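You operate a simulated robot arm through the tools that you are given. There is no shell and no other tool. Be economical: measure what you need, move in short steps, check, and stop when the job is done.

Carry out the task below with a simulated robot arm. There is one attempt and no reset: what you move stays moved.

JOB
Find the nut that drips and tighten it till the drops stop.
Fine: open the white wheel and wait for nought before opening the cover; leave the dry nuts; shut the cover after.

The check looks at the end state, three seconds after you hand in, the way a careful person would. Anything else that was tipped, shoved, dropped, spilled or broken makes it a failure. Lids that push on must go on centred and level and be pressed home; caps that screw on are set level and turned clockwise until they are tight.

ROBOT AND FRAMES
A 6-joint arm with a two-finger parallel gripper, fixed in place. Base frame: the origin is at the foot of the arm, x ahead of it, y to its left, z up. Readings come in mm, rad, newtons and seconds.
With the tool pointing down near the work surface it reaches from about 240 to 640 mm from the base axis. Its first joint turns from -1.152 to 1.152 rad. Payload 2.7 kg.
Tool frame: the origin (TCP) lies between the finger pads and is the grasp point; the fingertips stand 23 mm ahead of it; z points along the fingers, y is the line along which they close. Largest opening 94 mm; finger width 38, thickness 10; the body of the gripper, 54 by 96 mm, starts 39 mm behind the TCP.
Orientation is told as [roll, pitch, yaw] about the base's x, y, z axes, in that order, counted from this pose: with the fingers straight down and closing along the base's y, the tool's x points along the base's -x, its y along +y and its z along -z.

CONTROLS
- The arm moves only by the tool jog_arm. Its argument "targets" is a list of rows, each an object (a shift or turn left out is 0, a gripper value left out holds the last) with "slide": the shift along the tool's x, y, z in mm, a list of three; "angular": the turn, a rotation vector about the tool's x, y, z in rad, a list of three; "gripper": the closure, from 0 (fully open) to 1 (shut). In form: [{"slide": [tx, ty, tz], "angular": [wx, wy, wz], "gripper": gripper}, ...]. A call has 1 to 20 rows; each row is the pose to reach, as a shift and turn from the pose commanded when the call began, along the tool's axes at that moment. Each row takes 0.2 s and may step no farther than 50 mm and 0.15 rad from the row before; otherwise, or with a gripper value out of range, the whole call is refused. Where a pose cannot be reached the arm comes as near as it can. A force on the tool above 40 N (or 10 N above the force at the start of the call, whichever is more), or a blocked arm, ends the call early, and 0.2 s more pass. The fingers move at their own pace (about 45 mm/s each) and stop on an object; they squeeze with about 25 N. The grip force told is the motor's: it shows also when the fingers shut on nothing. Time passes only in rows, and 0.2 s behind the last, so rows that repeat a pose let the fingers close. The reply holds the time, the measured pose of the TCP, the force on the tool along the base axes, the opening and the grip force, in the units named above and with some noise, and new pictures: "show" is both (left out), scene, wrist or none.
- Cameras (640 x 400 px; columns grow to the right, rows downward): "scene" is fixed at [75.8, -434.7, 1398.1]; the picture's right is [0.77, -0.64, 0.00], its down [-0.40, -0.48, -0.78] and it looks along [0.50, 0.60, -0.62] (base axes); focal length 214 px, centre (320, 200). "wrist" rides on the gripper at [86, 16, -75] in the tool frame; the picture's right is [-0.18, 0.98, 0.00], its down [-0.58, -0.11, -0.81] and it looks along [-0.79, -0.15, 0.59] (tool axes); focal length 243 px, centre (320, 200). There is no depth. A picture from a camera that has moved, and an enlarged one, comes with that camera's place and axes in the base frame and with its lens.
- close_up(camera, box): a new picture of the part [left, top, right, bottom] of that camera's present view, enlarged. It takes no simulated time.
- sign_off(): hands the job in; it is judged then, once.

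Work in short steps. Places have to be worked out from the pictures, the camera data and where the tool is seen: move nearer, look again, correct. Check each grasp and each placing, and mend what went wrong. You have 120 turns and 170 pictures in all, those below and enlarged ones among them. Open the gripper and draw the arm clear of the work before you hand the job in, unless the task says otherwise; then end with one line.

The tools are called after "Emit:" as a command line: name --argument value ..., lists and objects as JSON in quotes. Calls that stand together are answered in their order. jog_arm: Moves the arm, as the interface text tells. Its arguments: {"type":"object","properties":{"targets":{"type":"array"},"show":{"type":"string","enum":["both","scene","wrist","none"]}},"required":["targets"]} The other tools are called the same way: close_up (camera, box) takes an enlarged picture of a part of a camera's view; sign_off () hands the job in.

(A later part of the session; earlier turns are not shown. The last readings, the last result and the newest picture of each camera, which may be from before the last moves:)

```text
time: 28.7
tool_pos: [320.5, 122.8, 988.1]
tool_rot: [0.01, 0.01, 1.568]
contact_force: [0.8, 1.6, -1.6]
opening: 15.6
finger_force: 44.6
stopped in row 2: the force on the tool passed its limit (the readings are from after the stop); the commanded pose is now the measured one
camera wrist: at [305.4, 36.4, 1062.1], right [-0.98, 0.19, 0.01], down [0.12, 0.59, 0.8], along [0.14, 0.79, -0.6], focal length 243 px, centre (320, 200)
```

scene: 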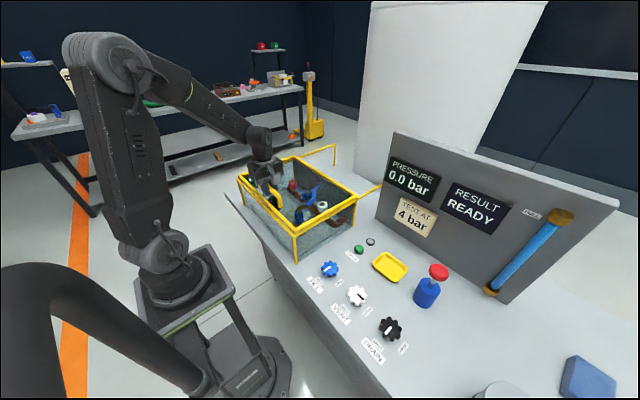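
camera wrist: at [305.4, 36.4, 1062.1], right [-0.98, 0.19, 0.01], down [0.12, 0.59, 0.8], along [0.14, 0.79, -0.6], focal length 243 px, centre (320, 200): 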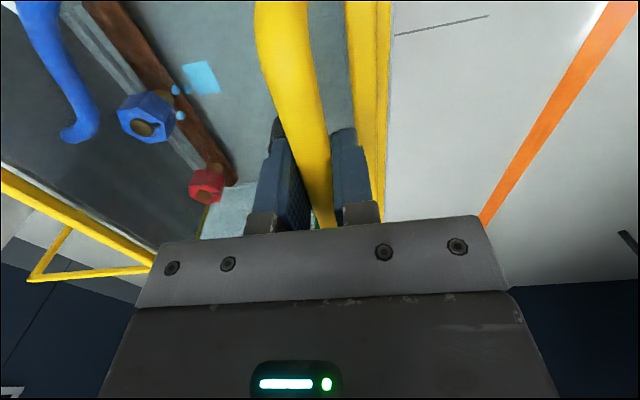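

The lift met over 40 N. The rods behind look like rails at the box-top level, so the cover probably slides toward +x. I look closely before trying.

Emit:
close_up --camera "scene" --box '[220, 130, 400, 240]'

Emit:
close_up --camera "wrist" --box '[200, 0, 440, 240]'

```text
3.56 times, centred on (310, 185) of scene
camera zoom: at [75.9, -434.7, 1398.1], right [0.77, -0.64, 0.0], down [-0.4, -0.48, -0.78], along [0.5, 0.6, -0.62], focal length 763 px, centre (356, 253)
```

zoom: 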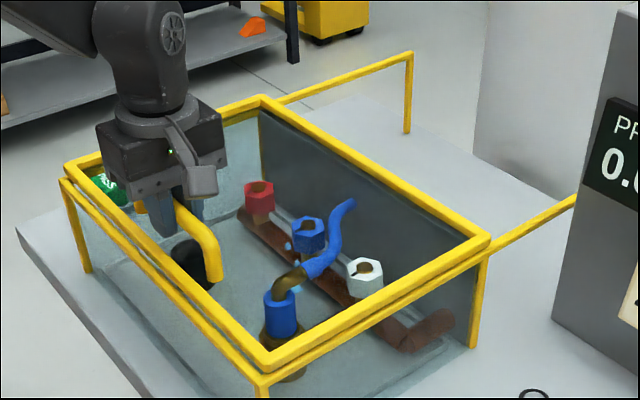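

```text
1.67 times, centred on (320, 120) of wrist
camera zoom: at [305.4, 36.4, 1062.1], right [-0.98, 0.19, 0.01], down [0.12, 0.59, 0.8], along [0.14, 0.79, -0.6], focal length 404 px, centre (320, 333)
```

zoom: 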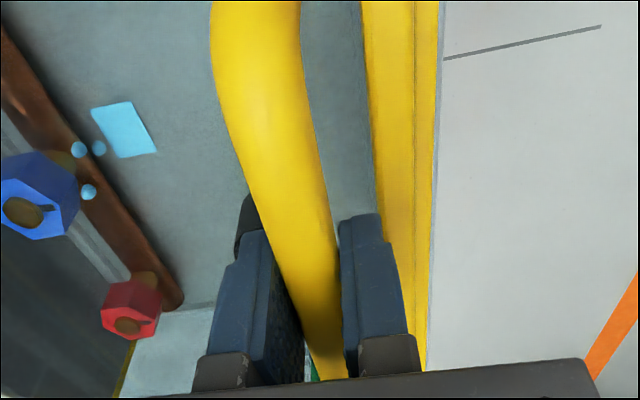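

The cover frame lies on rails that continue to +x; it should slide. I settle back 4 mm and push gently to +x.

Emit:
jog_arm --targets '[{"slide": [0, 0, 4]}, {"slide": [0, -3, 5]}, {"slide": [0, -6, 5]}, {"slide": [0, -10, 5]}, {"slide": [0, -15, 5]}, {"slide": [0, -20, 5]}]' --show "both"

Emit:
close_up --camera "scene" --box '[220, 130, 400, 240]'

```text
time: 30.1
tool_pos: [341.1, 122.8, 984.4]
tool_rot: [0.005, 0.007, 1.568]
contact_force: [-2.7, 5.0, 36.3]
opening: 15.5
finger_force: 44.9
camera wrist: at [325.6, 36.6, 1058.6], right [-0.98, 0.19, 0.0], down [0.11, 0.59, 0.8], along [0.15, 0.79, -0.6], focal length 243 px, centre (320, 200)
```

scene: 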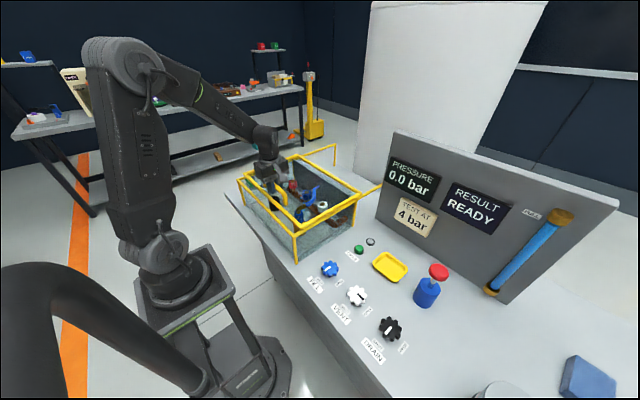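
wrist: 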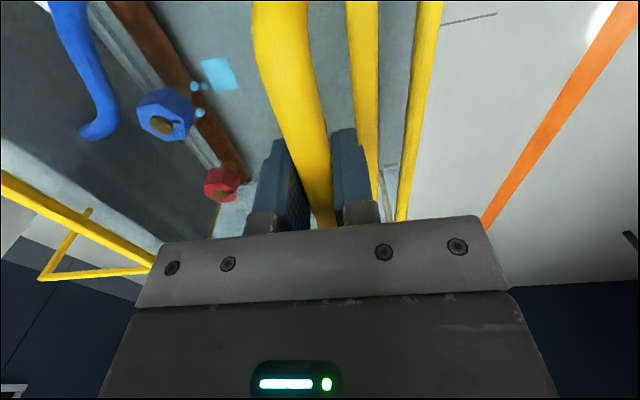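

```text
3.56 times, centred on (310, 185) of scene
camera zoom: at [75.3, -434.8, 1398.1], right [0.77, -0.64, 0.0], down [-0.4, -0.48, -0.78], along [0.5, 0.6, -0.62], focal length 763 px, centre (356, 253)
```

zoom: 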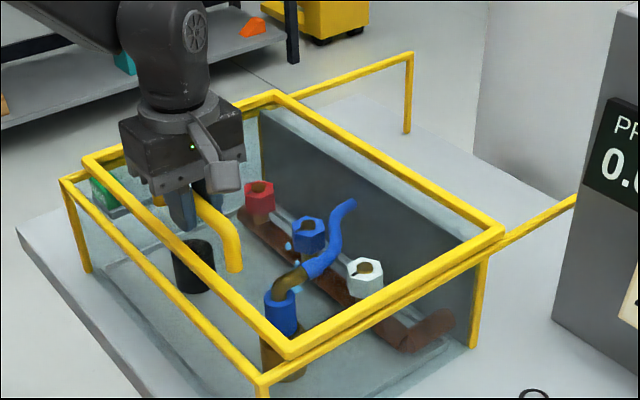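

It slides. I raise 3 mm to relieve the down-force and continue pushing to +x.

Emit:
jog_arm --targets '[{"slide": [0, -2, -3.5]}, {"slide": [0, -15, -3.5]}, {"slide": [0, -30, -3.5]}, {"slide": [0, -45, -3.5]}, {"slide": [0, -60, -3.5]}, {"slide": [0, -75, -3.5]}, {"slide": [0, -90, -3.5]}]' --show "none"

```text
time: 31.7
tool_pos: [431.5, 122.5, 984.4]
tool_rot: [0.008, 0.011, 1.57]
contact_force: [-2.1, 15.0, -5.2]
opening: 15.7
finger_force: 45.6
```

Smooth so far; continuing another ~100 mm.

Emit:
jog_arm --targets '[{"slide": [0, -15, 0]}, {"slide": [0, -30, 0]}, {"slide": [0, -45, 0]}, {"slide": [0, -60, 0]}, {"slide": [0, -75, 0]}, {"slide": [0, -90, 0]}, {"slide": [0, -105, 0]}]' --show "both"

```text
time: 33.3
tool_pos: [536.0, 123.4, 984.5]
tool_rot: [0.009, 0.011, 1.571]
contact_force: [-2.5, 18.5, -3.1]
opening: 15.5
finger_force: 45.0
camera wrist: at [520.6, 36.7, 1058.8], right [-0.98, 0.19, 0.01], down [0.12, 0.59, 0.8], along [0.15, 0.79, -0.6], focal length 243 px, centre (320, 200)
```

scene: 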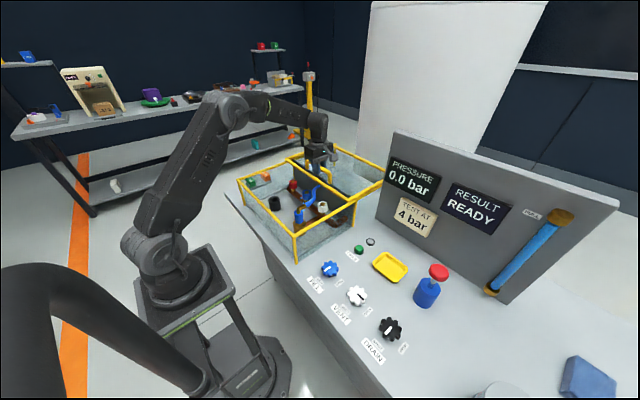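
wrist: 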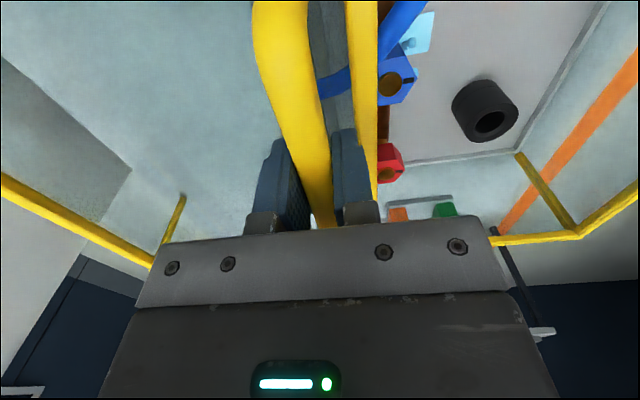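

The cover edge is now just past the nuts. I push on gently to find the stop (up to 40 mm more).

Emit:
jog_arm --targets '[{"slide": [0, -7, 0]}, {"slide": [0, -14, 0]}, {"slide": [0, -21, 0]}, {"slide": [0, -28, 0]}, {"slide": [0, -34, 0]}, {"slide": [0, -40, 0]}]' --show "scene"

Emit:
close_up --camera "scene" --box '[220, 130, 400, 260]'

```text
time: 34.7
tool_pos: [576.3, 124.2, 984.0]
tool_rot: [0.008, 0.01, 1.571]
contact_force: [-2.4, 17.0, 1.0]
opening: 15.5
finger_force: 45.0
```

scene: 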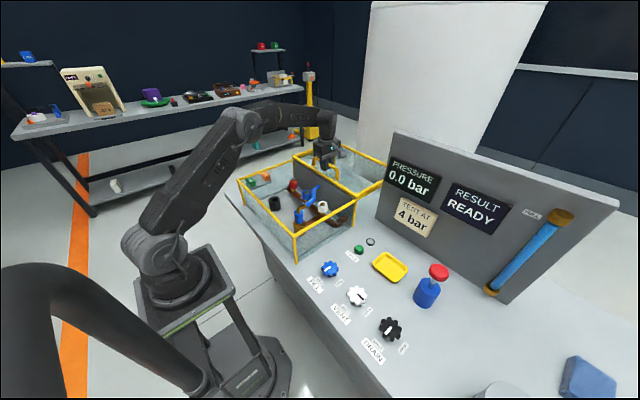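

```text
3.08 times, centred on (310, 195) of scene
camera zoom: at [75.7, -434.3, 1398.2], right [0.77, -0.64, 0.0], down [-0.4, -0.48, -0.78], along [0.5, 0.6, -0.62], focal length 660 px, centre (351, 215)
```

zoom: 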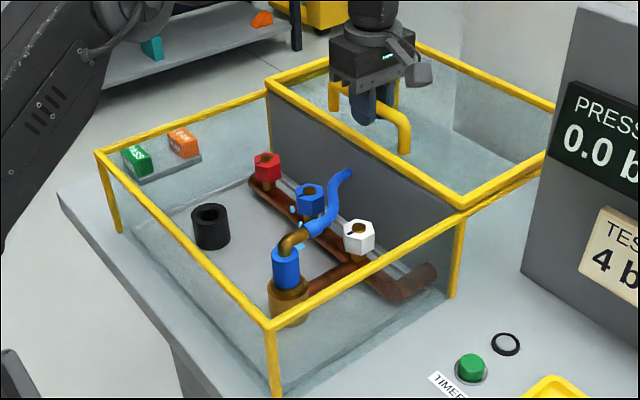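

The cover is fully open. I release the handle, rise, and move back/left over the box to view the nut from above.

Emit:
jog_arm --targets '[{"gripper": 0.7}, {"gripper": 0.6}, {"gripper": 0.6}, {"slide": [0, 0, -30]}, {"slide": [0, 0, -70]}, {"slide": [0, 0, -110]}, {"slide": [0, 40, -130]}, {"slide": [0, 80, -150]}, {"slide": [0, 96, -160]}]' --show "both"

Emit:
close_up --camera "wrist" --box '[160, 0, 480, 200]'

```text
time: 36.7
tool_pos: [479.4, 125.6, 1144.6]
tool_rot: [0.008, 0.011, 1.572]
contact_force: [-0.5, 0.3, -0.1]
opening: 37.6
finger_force: 0.0
camera wrist: at [464.1, 38.2, 1219.6], right [-0.98, 0.19, 0.01], down [0.12, 0.59, 0.8], along [0.14, 0.79, -0.6], focal length 243 px, centre (320, 200)
```

scene: 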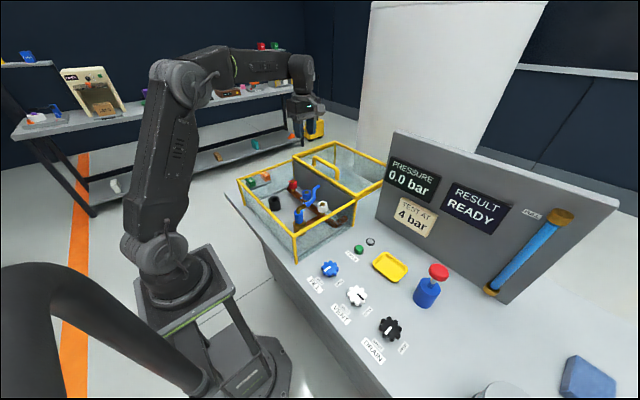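
wrist: 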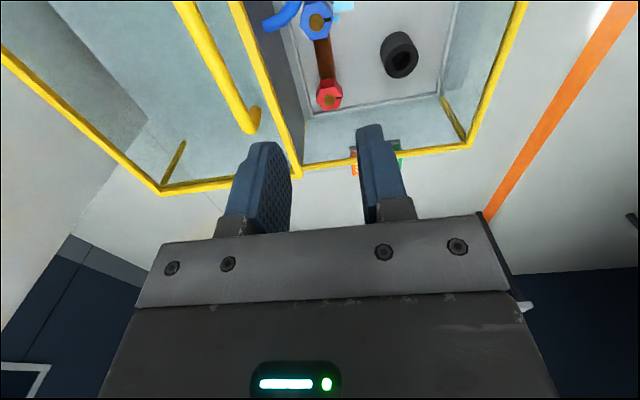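

```text
2.00 times, centred on (320, 100) of wrist
camera zoom: at [464.1, 38.2, 1219.6], right [-0.98, 0.19, 0.01], down [0.12, 0.59, 0.8], along [0.14, 0.79, -0.6], focal length 485 px, centre (320, 400)
```

zoom: 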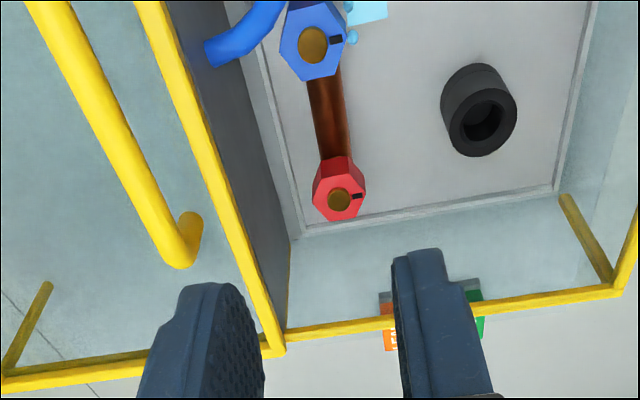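

Nut is at about (482, 137). A hose runs past its -y side toward the wall, so clearance matters. I centre and descend to z≈985 for a closer look.

Emit:
jog_arm --targets '[{"slide": [-6, -3, 40], "gripper": 0.4}, {"slide": [-11.5, -3, 80]}, {"slide": [-11.5, -3, 120]}, {"slide": [-11.5, -3, 160]}]' --show "both"

Emit:
close_up --camera "wrist" --box '[200, 0, 440, 200]'

Emit:
close_up --camera "scene" --box '[260, 150, 380, 240]'

```text
time: 37.7
tool_pos: [481.7, 133.7, 983.2]
tool_rot: [0.01, 0.01, 1.567]
contact_force: [0.7, 0.9, 0.5]
opening: 56.4
finger_force: 0.0
camera wrist: at [466.9, 47.7, 1057.4], right [-0.98, 0.19, 0.01], down [0.12, 0.59, 0.8], along [0.15, 0.79, -0.6], focal length 243 px, centre (320, 200)
```

scene: 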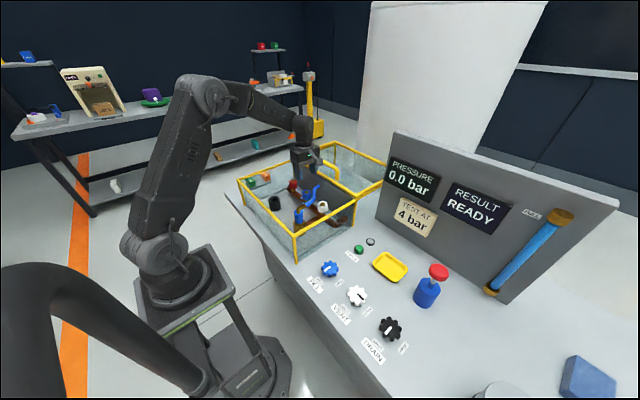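
wrist: 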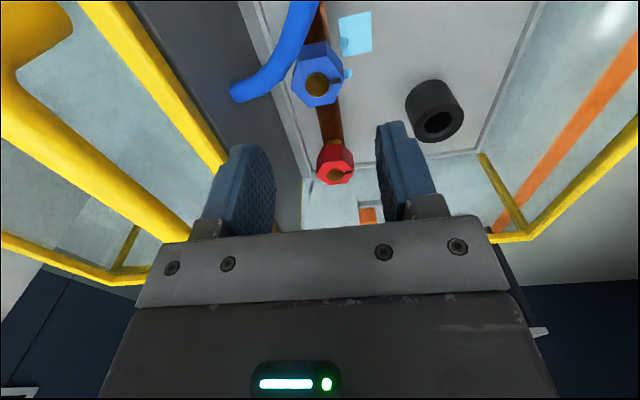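

```text
2.00 times, centred on (320, 100) of wrist
camera zoom: at [466.9, 47.7, 1057.4], right [-0.98, 0.19, 0.01], down [0.12, 0.59, 0.8], along [0.15, 0.79, -0.6], focal length 485 px, centre (320, 400)
```

zoom: 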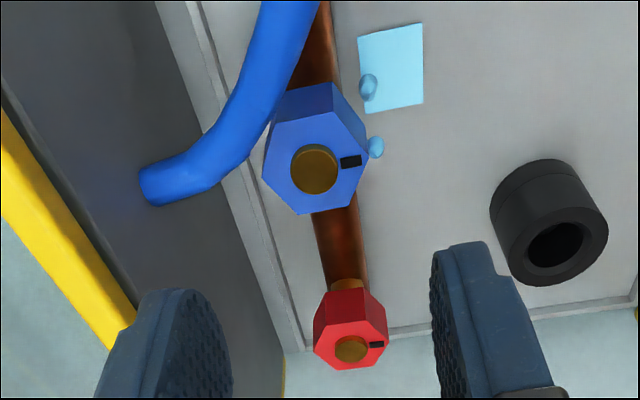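

```text
4.44 times, centred on (320, 195) of scene
camera zoom: at [75.8, -434.7, 1398.1], right [0.77, -0.64, 0.0], down [-0.4, -0.48, -0.78], along [0.5, 0.6, -0.62], focal length 953 px, centre (320, 222)
```

zoom: 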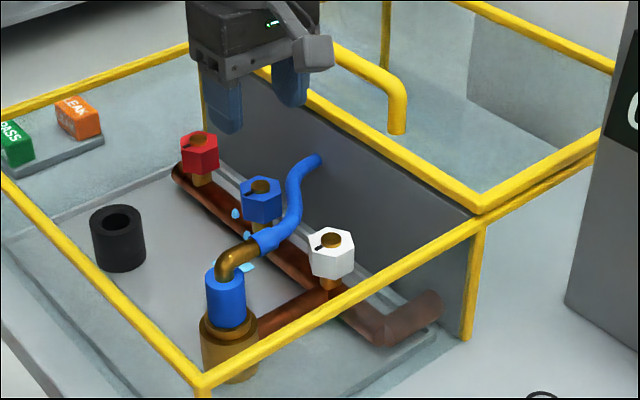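

The hose passes close (about 28 mm from the nut centre, toward +x/-y), so I need the nut's hex orientation and marks. Enlarging further.

Emit:
close_up --camera "wrist" --box '[270, 20, 370, 110]'

Emit:
close_up --camera "wrist" --box '[300, 130, 370, 200]'

Emit:
close_up --camera "scene" --box '[285, 170, 345, 220]'

```text
4.44 times, centred on (320, 65) of wrist
camera zoom: at [466.9, 47.7, 1057.4], right [-0.98, 0.19, 0.01], down [0.12, 0.59, 0.8], along [0.15, 0.79, -0.6], focal length 1078 px, centre (320, 800)
```

zoom: 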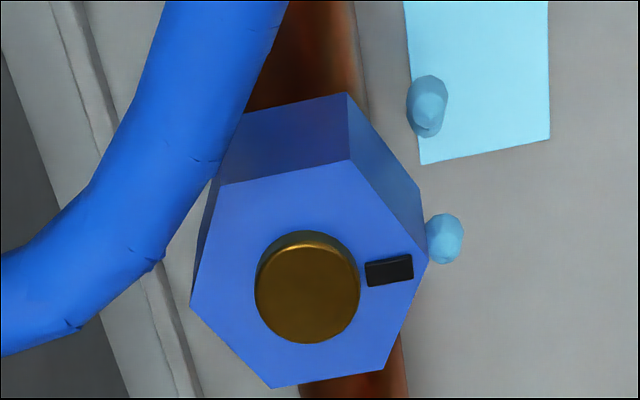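

```text
5.71 times, centred on (335, 165) of wrist
camera zoom: at [466.9, 47.7, 1057.4], right [-0.98, 0.19, 0.01], down [0.12, 0.59, 0.8], along [0.15, 0.79, -0.6], focal length 1386 px, centre (234, 400)
```

zoom: 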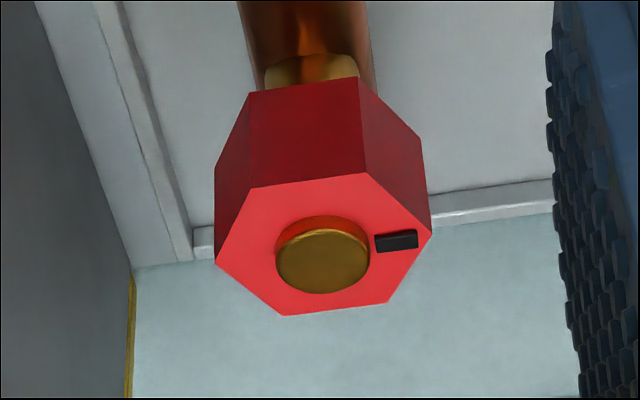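

```text
8.00 times, centred on (315, 195) of scene
camera zoom: at [75.8, -434.7, 1398.1], right [0.77, -0.64, 0.0], down [-0.4, -0.48, -0.78], along [0.5, 0.6, -0.62], focal length 1716 px, centre (360, 240)
```

zoom: 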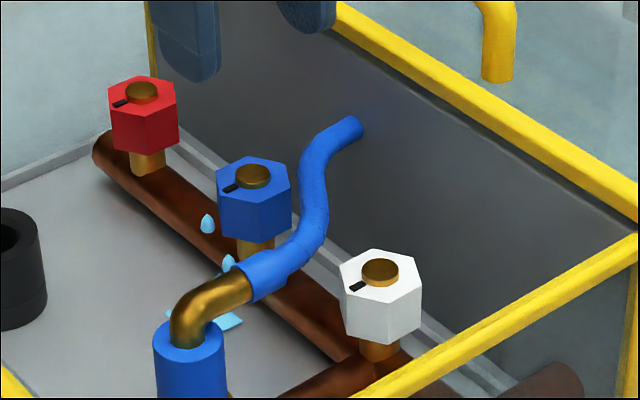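

Nut flats face ±y and ±30° off x; the marks all point -x. A grip with the closing axis at +30° (yaw 120°), shifted ~11 mm away from the hose, keeps the fingers clear and allows a 60° clockwise swing. I rotate there and descend to z≈930.

Emit:
jog_arm --targets '[{"slide": [-7, 1.5, 0], "angular": [0, 0, -0.13], "gripper": 0.42}, {"slide": [-14.8, 3.2, 10], "angular": [0, 0, -0.26]}, {"slide": [-14.8, 3.2, 25], "angular": [0, 0, -0.39]}, {"slide": [-14.8, 3.2, 40], "angular": [0, 0, -0.52]}, {"slide": [-14.8, 3.2, 53], "angular": [0, 0, -0.52]}]' --show "both"

Emit:
close_up --camera "wrist" --box '[220, 50, 420, 210]'

Emit:
close_up --camera "scene" --box '[270, 150, 370, 230]'

```text
time: 38.9
tool_pos: [479.1, 148.7, 931.3]
tool_rot: [0.013, 0.004, 2.089]
contact_force: [-0.4, -0.8, 0.1]
opening: 54.5
finger_force: 0.1
camera wrist: at [509.2, 65.0, 1005.5], right [-0.94, -0.33, 0.01], down [-0.19, 0.57, 0.8], along [-0.27, 0.76, -0.6], focal length 243 px, centre (320, 200)
```

scene: 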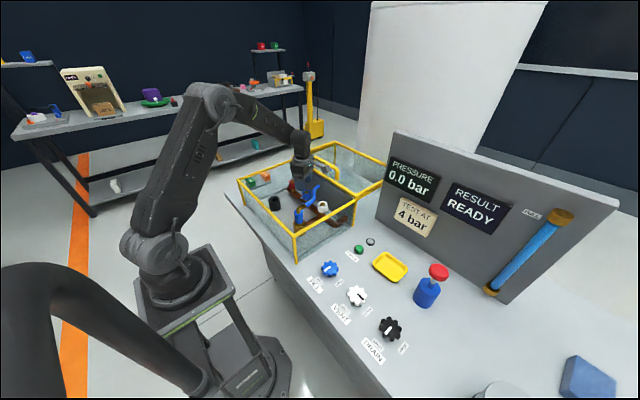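
wrist: 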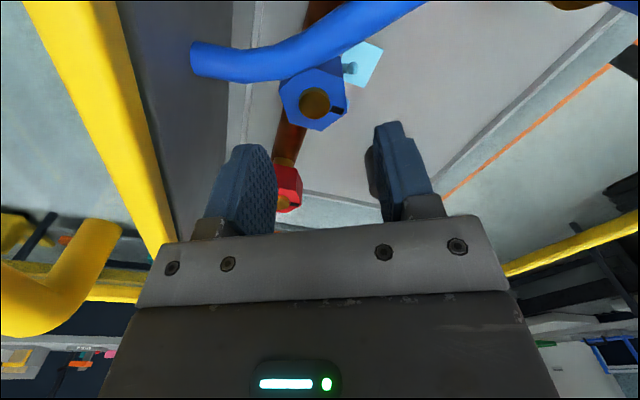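

```text
2.50 times, centred on (320, 130) of wrist
camera zoom: at [509.2, 65.0, 1005.5], right [-0.94, -0.33, 0.01], down [-0.19, 0.57, 0.8], along [-0.27, 0.76, -0.6], focal length 606 px, centre (320, 375)
```

zoom: 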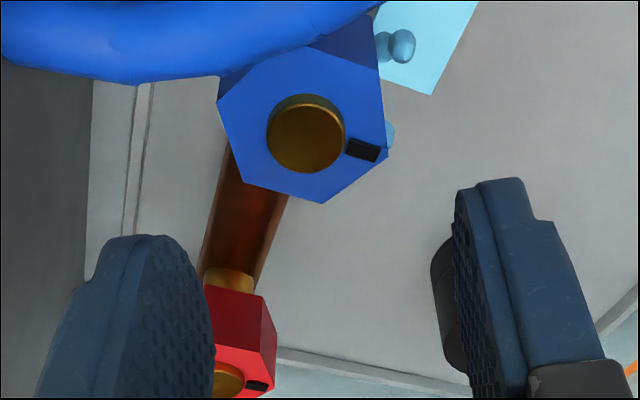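

```text
5.00 times, centred on (320, 190) of scene
camera zoom: at [75.8, -434.7, 1398.1], right [0.77, -0.64, 0.0], down [-0.4, -0.48, -0.78], along [0.5, 0.6, -0.62], focal length 1072 px, centre (320, 250)
```

zoom: 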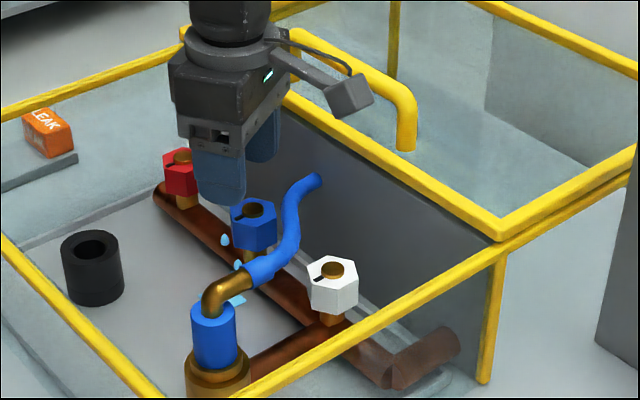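

Nut centre refined to (485, 139.5), top z≈877; the tool is well aligned and the hose is clear. I descend 48 mm around the nut.

Emit:
jog_arm --targets '[{"slide": [0, -1, 15]}, {"slide": [0, -1, 28]}, {"slide": [0, -1, 38]}, {"slide": [0, -1, 48]}]' --show "both"

Emit:
close_up --camera "wrist" --box '[220, 50, 420, 240]'

Emit:
close_up --camera "scene" --box '[270, 150, 370, 230]'

```text
time: 39.9
tool_pos: [478.2, 148.3, 883.8]
tool_rot: [0.014, 0.005, 2.088]
contact_force: [-0.1, 1.0, -0.4]
opening: 54.4
finger_force: 0.1
camera wrist: at [508.9, 64.6, 957.3], right [-0.95, -0.33, 0.01], down [-0.19, 0.57, 0.8], along [-0.27, 0.76, -0.6], focal length 243 px, centre (320, 200)
```

scene: 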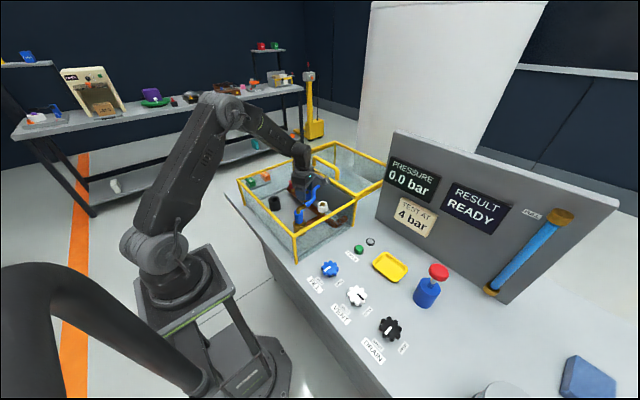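
wrist: 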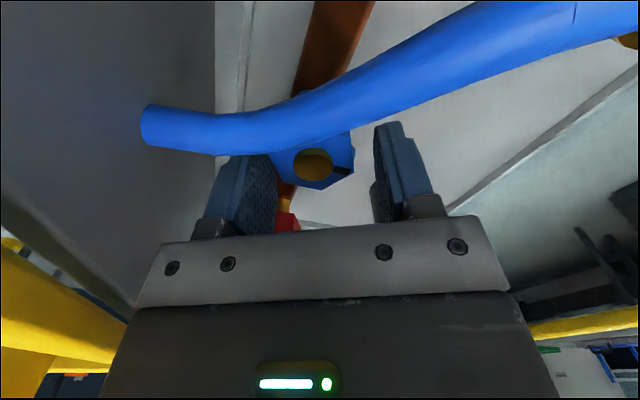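

```text
2.11 times, centred on (320, 145) of wrist
camera zoom: at [508.9, 64.6, 957.3], right [-0.95, -0.33, 0.01], down [-0.19, 0.57, 0.8], along [-0.27, 0.76, -0.6], focal length 511 px, centre (320, 316)
```

zoom: 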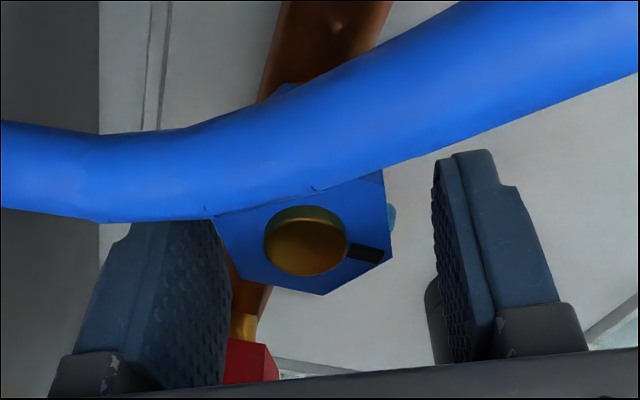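

```text
5.00 times, centred on (320, 190) of scene
camera zoom: at [75.8, -434.7, 1398.1], right [0.77, -0.64, 0.0], down [-0.4, -0.48, -0.78], along [0.5, 0.6, -0.62], focal length 1072 px, centre (320, 250)
```

zoom: 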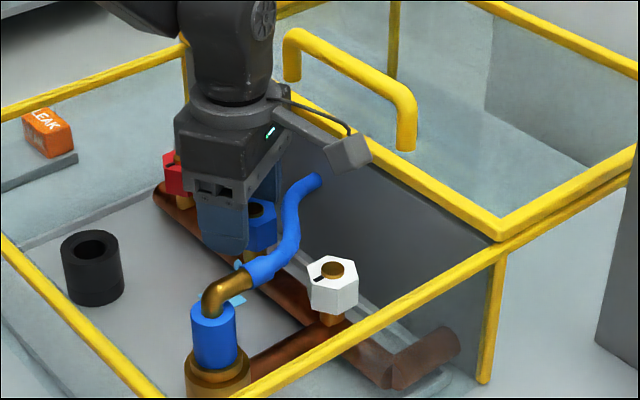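

Well centred, fingers either side of the nut and clear of the hose. I lower 5 mm more and close on the flats.

Emit:
jog_arm --targets '[{"slide": [0, 0, 5]}, {"slide": [0, 0, 5], "gripper": 0.7}, {"slide": [0, 0, 5], "gripper": 1.0}, {"slide": [0, 0, 5], "gripper": 1.0}]' --show "wrist"

Emit:
close_up --camera "wrist" --box '[220, 50, 420, 240]'

```text
time: 40.9
tool_pos: [480.5, 148.5, 879.8]
tool_rot: [0.008, 0.005, 2.088]
contact_force: [7.7, 3.5, -6.1]
opening: 40.8
finger_force: 45.5
camera wrist: at [509.9, 65.1, 952.6], right [-0.95, -0.33, 0.01], down [-0.19, 0.57, 0.8], along [-0.27, 0.76, -0.6], focal length 243 px, centre (320, 200)
```

wrist: 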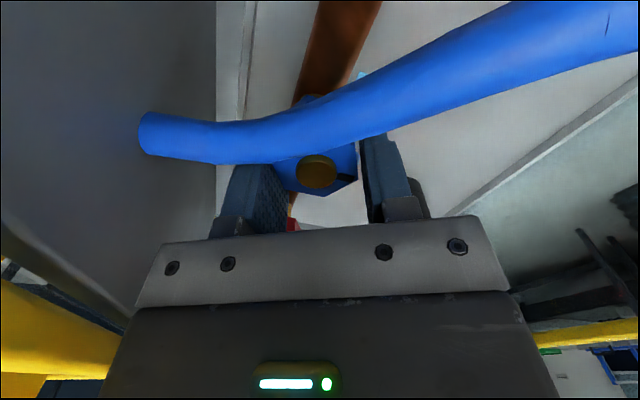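

```text
2.11 times, centred on (320, 145) of wrist
camera zoom: at [509.9, 65.1, 952.6], right [-0.95, -0.33, 0.01], down [-0.19, 0.57, 0.8], along [-0.27, 0.76, -0.6], focal length 511 px, centre (320, 316)
```

zoom: 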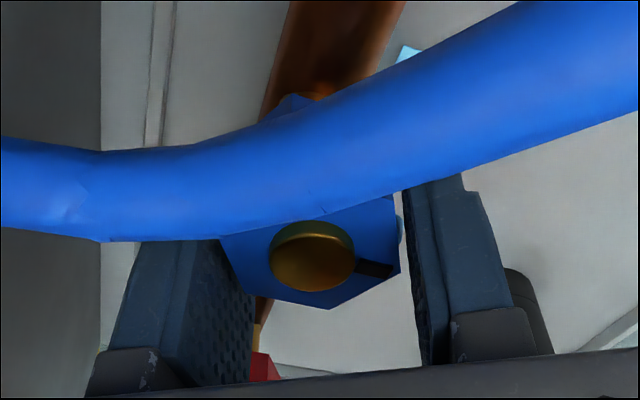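

Gripped at 40.8 mm on the flats. I turn clockwise (about the nut axis, 10 mm from the TCP) by 0.3 rad in small steps.

Emit:
jog_arm --targets '[{"slide": [0.05, -1.03, 0], "angular": [0, 0, 0.1]}, {"slide": [0.2, -2.05, 0], "angular": [0, 0, 0.2]}, {"slide": [0.46, -3.04, 0], "angular": [0, 0, 0.3]}]' --show "wrist"

Emit:
close_up --camera "wrist" --box '[220, 50, 420, 240]'

```text
time: 41.7
tool_pos: [482.6, 148.3, 880.1]
tool_rot: [0.009, 0.007, 1.785]
contact_force: [11.5, 6.2, -5.7]
opening: 40.6
finger_force: 45.2
camera wrist: at [486.5, 61.3, 952.8], right [-1.0, -0.03, 0.01], down [-0.01, 0.6, 0.8], along [-0.03, 0.8, -0.6], focal length 243 px, centre (320, 200)
```

wrist: 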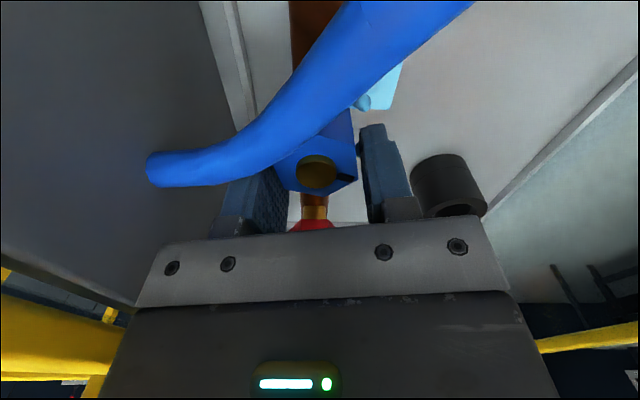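

```text
2.11 times, centred on (320, 145) of wrist
camera zoom: at [486.5, 61.3, 952.8], right [-1.0, -0.03, 0.01], down [-0.01, 0.6, 0.8], along [-0.03, 0.8, -0.6], focal length 511 px, centre (320, 316)
```

zoom: 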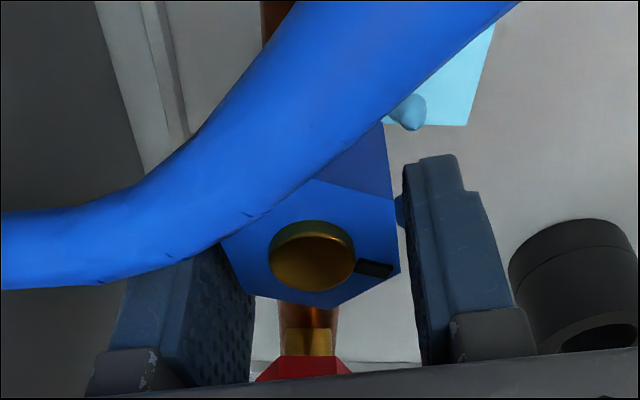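

The nut turns with the gripper. I continue another 0.3 rad.

Emit:
jog_arm --targets '[{"slide": [0.05, -1.03, 0], "angular": [0, 0, 0.1]}, {"slide": [0.2, -2.05, 0], "angular": [0, 0, 0.2]}, {"slide": [0.46, -3.04, 0], "angular": [0, 0, 0.3]}]' --show "wrist"

Emit:
close_up --camera "wrist" --box '[220, 50, 420, 240]'

Emit:
close_up --camera "scene" --box '[270, 150, 370, 230]'

```text
time: 42.5
tool_pos: [485.7, 148.9, 879.3]
tool_rot: [0.008, 0.01, 1.488]
contact_force: [9.7, 7.1, -4.1]
opening: 41.0
finger_force: 45.1
camera wrist: at [463.3, 64.7, 953.0], right [-0.96, 0.27, 0.0], down [0.16, 0.58, 0.8], along [0.21, 0.77, -0.6], focal length 243 px, centre (320, 200)
```

wrist: 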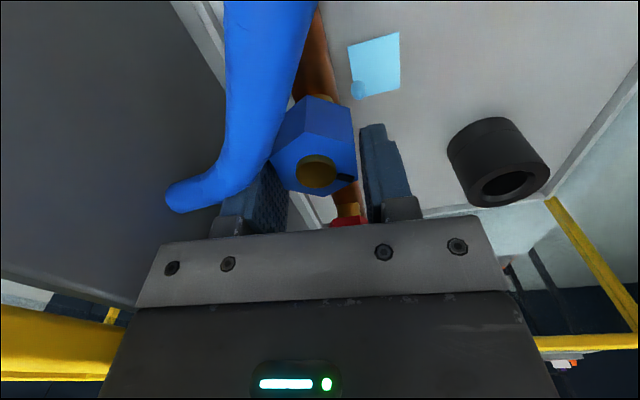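

```text
2.11 times, centred on (320, 145) of wrist
camera zoom: at [463.3, 64.7, 953.0], right [-0.96, 0.27, 0.0], down [0.16, 0.58, 0.8], along [0.21, 0.77, -0.6], focal length 511 px, centre (320, 316)
```

zoom: 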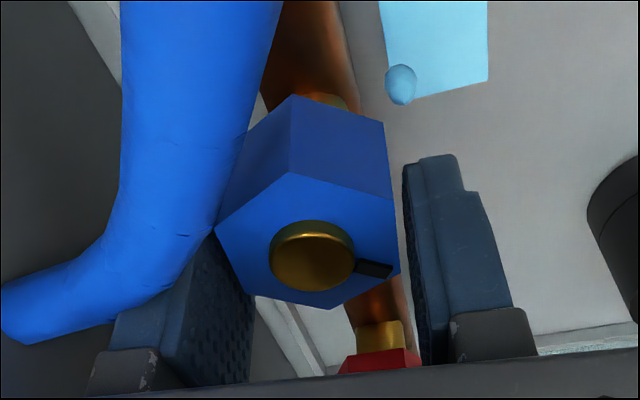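

```text
5.00 times, centred on (320, 190) of scene
camera zoom: at [76.1, -434.6, 1398.1], right [0.77, -0.64, 0.0], down [-0.4, -0.48, -0.78], along [0.5, 0.6, -0.62], focal length 1072 px, centre (320, 250)
```

zoom: 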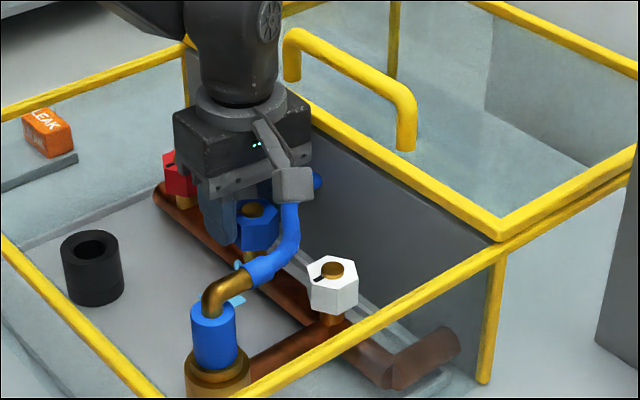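

No resistance yet, forces steady. I continue in smaller steps, watching the hose at the +x finger.

Emit:
jog_arm --targets '[{"slide": [0.02, -0.7, 0], "angular": [0, 0, 0.07]}, {"slide": [0.1, -1.4, 0], "angular": [0, 0, 0.14]}, {"slide": [0.2, -2.05, 0], "angular": [0, 0, 0.2]}]' --show "wrist"

Emit:
close_up --camera "wrist" --box '[220, 50, 420, 240]'

```text
time: 43.3
tool_pos: [486.5, 148.7, 879.2]
tool_rot: [0.006, 0.012, 1.285]
contact_force: [4.5, 8.7, -3.9]
opening: 40.8
finger_force: 45.3
camera wrist: at [448.9, 70.7, 953.1], right [-0.89, 0.45, 0.0], down [0.27, 0.54, 0.8], along [0.36, 0.71, -0.6], focal length 243 px, centre (320, 200)
```

wrist: 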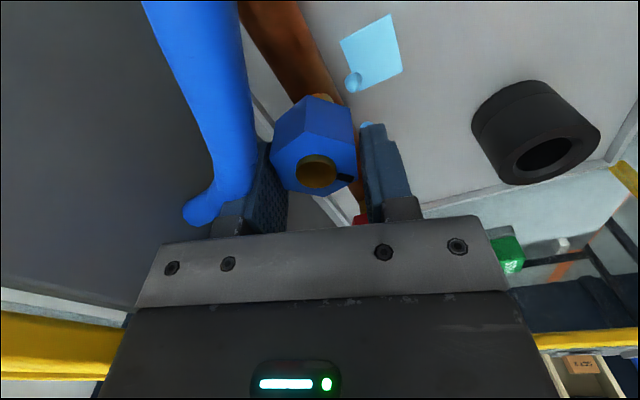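

```text
2.11 times, centred on (320, 145) of wrist
camera zoom: at [448.9, 70.7, 953.1], right [-0.89, 0.45, 0.0], down [0.27, 0.54, 0.8], along [0.36, 0.71, -0.6], focal length 511 px, centre (320, 316)
```

zoom: 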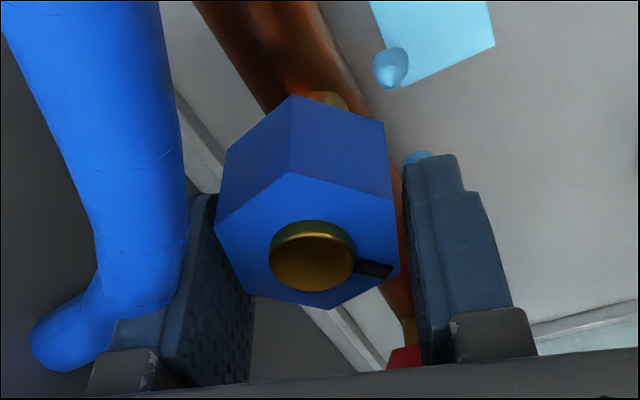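

Still a drop, still no resistance. Continue 0.2 rad.

Emit:
jog_arm --targets '[{"slide": [0.02, -0.7, 0], "angular": [0, 0, 0.07]}, {"slide": [0.1, -1.4, 0], "angular": [0, 0, 0.14]}, {"slide": [0.2, -2.05, 0], "angular": [0, 0, 0.2]}]' --show "wrist"

Emit:
close_up --camera "wrist" --box '[220, 50, 420, 240]'

```text
time: 44.1
tool_pos: [488.5, 149.5, 878.9]
tool_rot: [0.003, 0.013, 1.086]
contact_force: [3.9, 11.1, -5.6]
opening: 41.0
finger_force: 45.2
camera wrist: at [435.8, 79.5, 953.2], right [-0.78, 0.62, 0.0], down [0.37, 0.47, 0.8], along [0.5, 0.63, -0.6], focal length 243 px, centre (320, 200)
```

wrist: 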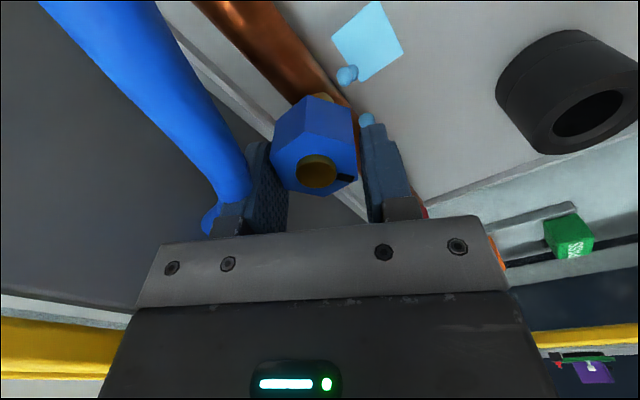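

```text
2.11 times, centred on (320, 145) of wrist
camera zoom: at [435.8, 79.5, 953.2], right [-0.78, 0.62, 0.0], down [0.37, 0.47, 0.8], along [0.5, 0.63, -0.6], focal length 511 px, centre (320, 316)
```

zoom: 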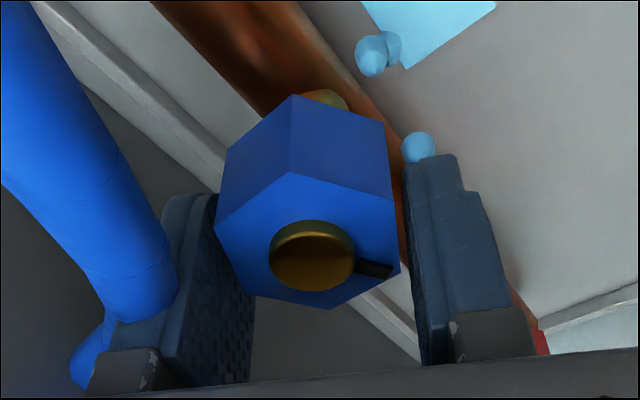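

57° turned, still dripping. Continue another 0.2 rad with care.

Emit:
jog_arm --targets '[{"slide": [0.02, -0.7, 0], "angular": [0, 0, 0.07]}, {"slide": [0.1, -1.4, 0], "angular": [0, 0, 0.14]}, {"slide": [0.2, -2.05, 0], "angular": [0, 0, 0.2]}]' --show "wrist"

Emit:
close_up --camera "wrist" --box '[220, 50, 420, 240]'

```text
time: 44.9
tool_pos: [489.0, 147.6, 879.3]
tool_rot: [0.003, 0.015, 0.884]
contact_force: [-7.7, 5.1, 0.6]
opening: 40.9
finger_force: 44.7
camera wrist: at [424.0, 90.0, 953.5], right [-0.64, 0.77, 0.0], down [0.46, 0.39, 0.8], along [0.61, 0.51, -0.6], focal length 243 px, centre (320, 200)
```

wrist: 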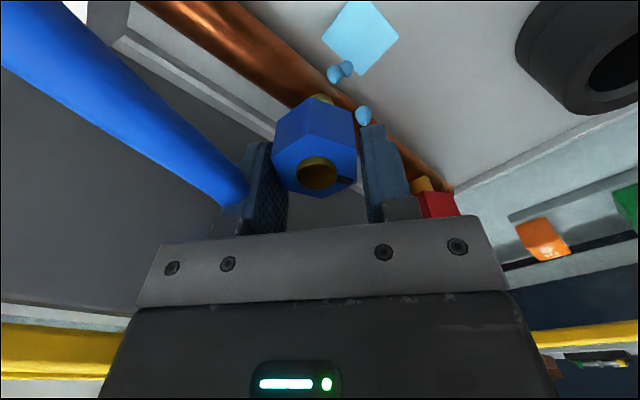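

```text
2.11 times, centred on (320, 145) of wrist
camera zoom: at [424.0, 90.0, 953.5], right [-0.64, 0.77, 0.0], down [0.46, 0.39, 0.8], along [0.61, 0.51, -0.6], focal length 511 px, centre (320, 316)
```

zoom: 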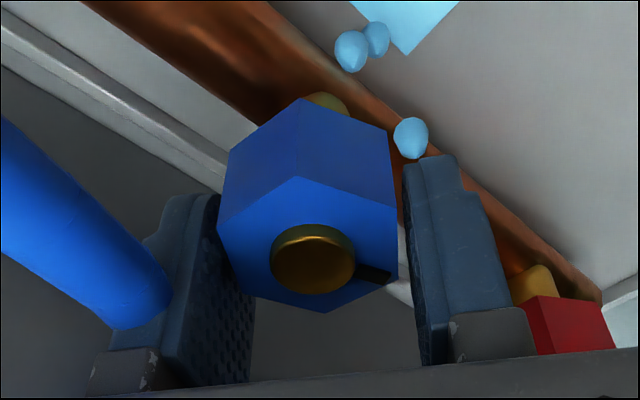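

Turned 69°; the +x finger is now beside the hose. I release by shifting away from the hose while opening, lift, and swing back to regrip the next pair of flats.

Emit:
jog_arm --targets '[{"slide": [0, 2, 0], "gripper": 0.5}, {"slide": [0, 4, 0], "gripper": 0.46}, {"slide": [0, 4, 0], "gripper": 0.46}, {"slide": [0, 4, -15]}, {"slide": [0, 4, -30]}, {"slide": [0, 4, -45]}]' --show "wrist"

Emit:
close_up --camera "wrist" --box '[240, 0, 440, 180]'

Emit:
close_up --camera "scene" --box '[270, 150, 370, 230]'

```text
time: 46.3
tool_pos: [487.8, 150.2, 924.8]
tool_rot: [-0.001, 0.012, 0.889]
contact_force: [0.2, 0.0, -0.3]
opening: 50.7
finger_force: 0.1
camera wrist: at [421.9, 93.1, 998.0], right [-0.65, 0.76, 0.0], down [0.46, 0.39, 0.8], along [0.61, 0.52, -0.6], focal length 243 px, centre (320, 200)
```

wrist: 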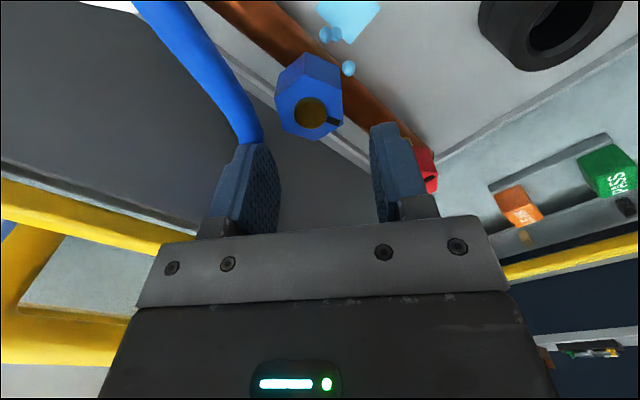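

```text
2.22 times, centred on (340, 90) of wrist
camera zoom: at [421.9, 93.1, 998.0], right [-0.65, 0.76, 0.0], down [0.46, 0.39, 0.8], along [0.61, 0.52, -0.6], focal length 539 px, centre (276, 444)
```

zoom: 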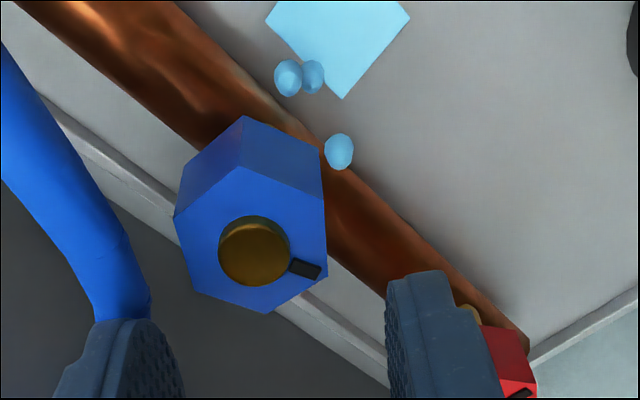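

```text
5.00 times, centred on (320, 190) of scene
camera zoom: at [75.8, -434.7, 1398.1], right [0.77, -0.64, 0.0], down [-0.4, -0.48, -0.78], along [0.5, 0.6, -0.62], focal length 1072 px, centre (320, 250)
```

zoom: 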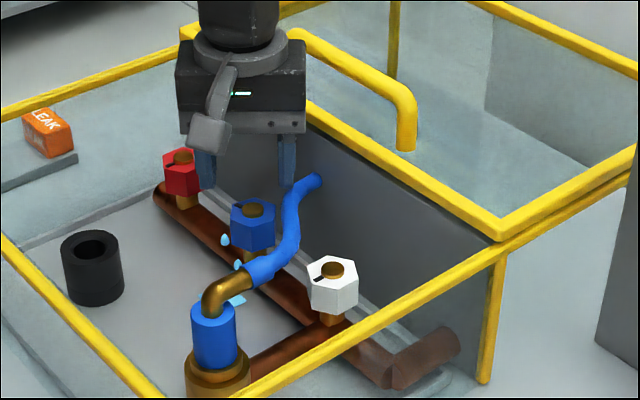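

The nut's mark confirms the 69° turn. I rotate back to yaw ≈111° at height, then descend on the nut again.

Emit:
jog_arm --targets '[{"slide": [0.6, 0.6, 0], "angular": [0, 0, -0.131], "gripper": 0.42}, {"slide": [1.2, 1.2, 0], "angular": [0, 0, -0.262]}, {"slide": [1.8, 1.8, 0], "angular": [0, 0, -0.393]}, {"slide": [2.4, 2.4, 0], "angular": [0, 0, -0.524]}, {"slide": [3, 3, 0], "angular": [0, 0, -0.655]}, {"slide": [3.6, 3.7, 0], "angular": [0, 0, -0.786]}, {"slide": [4.2, 4.4, 0], "angular": [0, 0, -0.917]}, {"slide": [4.5, 4.9, 0], "angular": [0, 0, -1.05]}, {"slide": [4.5, 4.9, 15], "angular": [0, 0, -1.05]}, {"slide": [4.5, 4.9, 28], "angular": [0, 0, -1.05]}]' --show "wrist"

Emit:
close_up --camera "wrist" --box '[220, 40, 420, 220]'

```text
time: 48.5
tool_pos: [481.7, 148.4, 896.3]
tool_rot: [0.013, 0.006, 1.94]
contact_force: [-0.1, -0.1, 0.1]
opening: 54.6
finger_force: 0.1
camera wrist: at [498.7, 62.6, 970.1], right [-0.98, -0.18, 0.01], down [-0.1, 0.59, 0.8], along [-0.15, 0.79, -0.6], focal length 243 px, centre (320, 200)
```

wrist: 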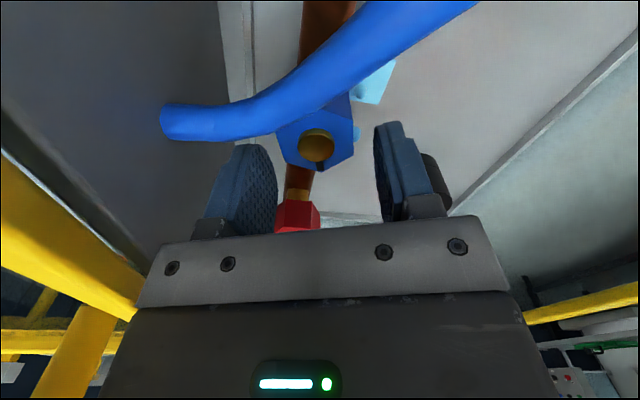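

```text
2.22 times, centred on (320, 130) of wrist
camera zoom: at [498.7, 62.6, 970.1], right [-0.98, -0.18, 0.01], down [-0.1, 0.59, 0.8], along [-0.15, 0.79, -0.6], focal length 539 px, centre (320, 356)
```

zoom: 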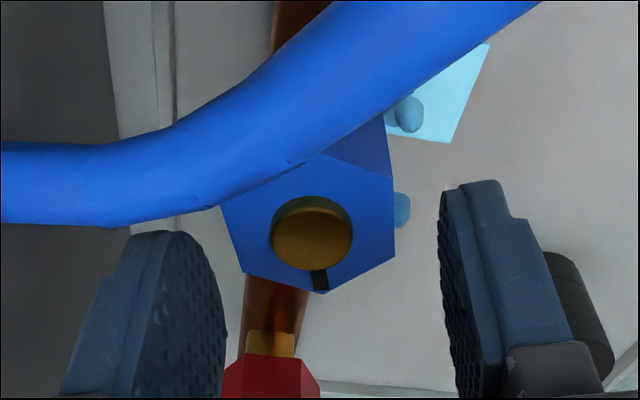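

Aligned to the flats again. Descend 17 mm and grip.

Emit:
jog_arm --targets '[{"slide": [0, 0, 9]}, {"slide": [0, 0, 17]}, {"slide": [0, 0, 17], "gripper": 0.7}, {"slide": [0, 0, 17], "gripper": 1.0}, {"slide": [0, 0, 17], "gripper": 1.0}]' --show "none"

```text
time: 49.7
tool_pos: [482.2, 149.8, 877.9]
tool_rot: [0.014, 0.007, 1.938]
contact_force: [0.9, 0.8, -3.6]
opening: 40.8
finger_force: 45.2
```

Gripped (40.8 mm, nearly no side force). Turning clockwise 0.5 rad.

Emit:
jog_arm --targets '[{"slide": [0.05, -1.03, 0], "angular": [0, 0, 0.1]}, {"slide": [0.2, -2.05, 0], "angular": [0, 0, 0.2]}, {"slide": [0.46, -3.04, 0], "angular": [0, 0, 0.3]}, {"slide": [0.82, -4.0, 0], "angular": [0, 0, 0.4]}, {"slide": [1.26, -4.94, 0], "angular": [0, 0, 0.5]}]' --show "wrist"

Emit:
close_up --camera "wrist" --box '[220, 40, 420, 220]'

```text
time: 50.9
tool_pos: [485.9, 150.0, 878.5]
tool_rot: [0.006, 0.012, 1.439]
contact_force: [-1.1, -0.3, -2.9]
opening: 40.9
finger_force: 45.2
camera wrist: at [459.9, 66.1, 953.3], right [-0.95, 0.31, 0.0], down [0.19, 0.57, 0.8], along [0.25, 0.76, -0.6], focal length 243 px, centre (320, 200)
```

wrist: 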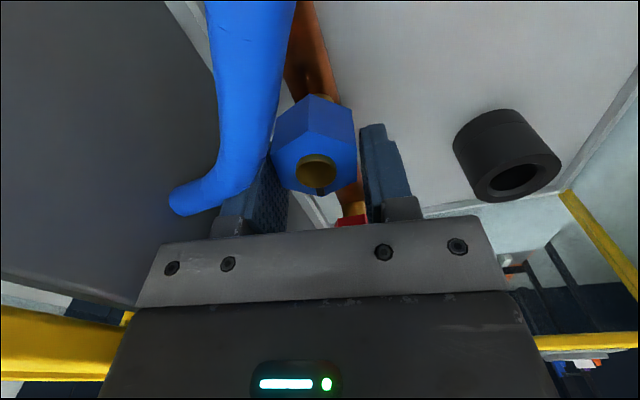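

```text
2.22 times, centred on (320, 130) of wrist
camera zoom: at [459.9, 66.1, 953.3], right [-0.95, 0.31, 0.0], down [0.19, 0.57, 0.8], along [0.25, 0.76, -0.6], focal length 539 px, centre (320, 356)
```

zoom: 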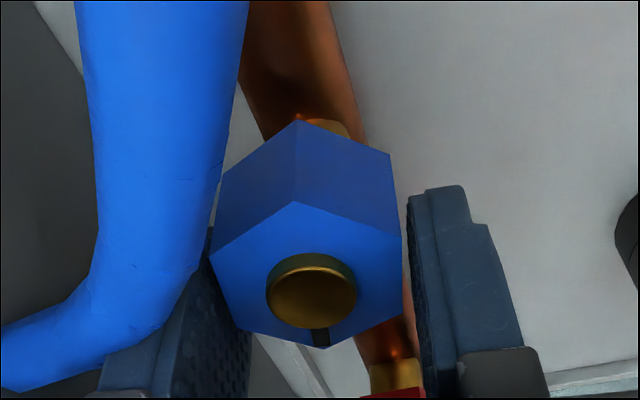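

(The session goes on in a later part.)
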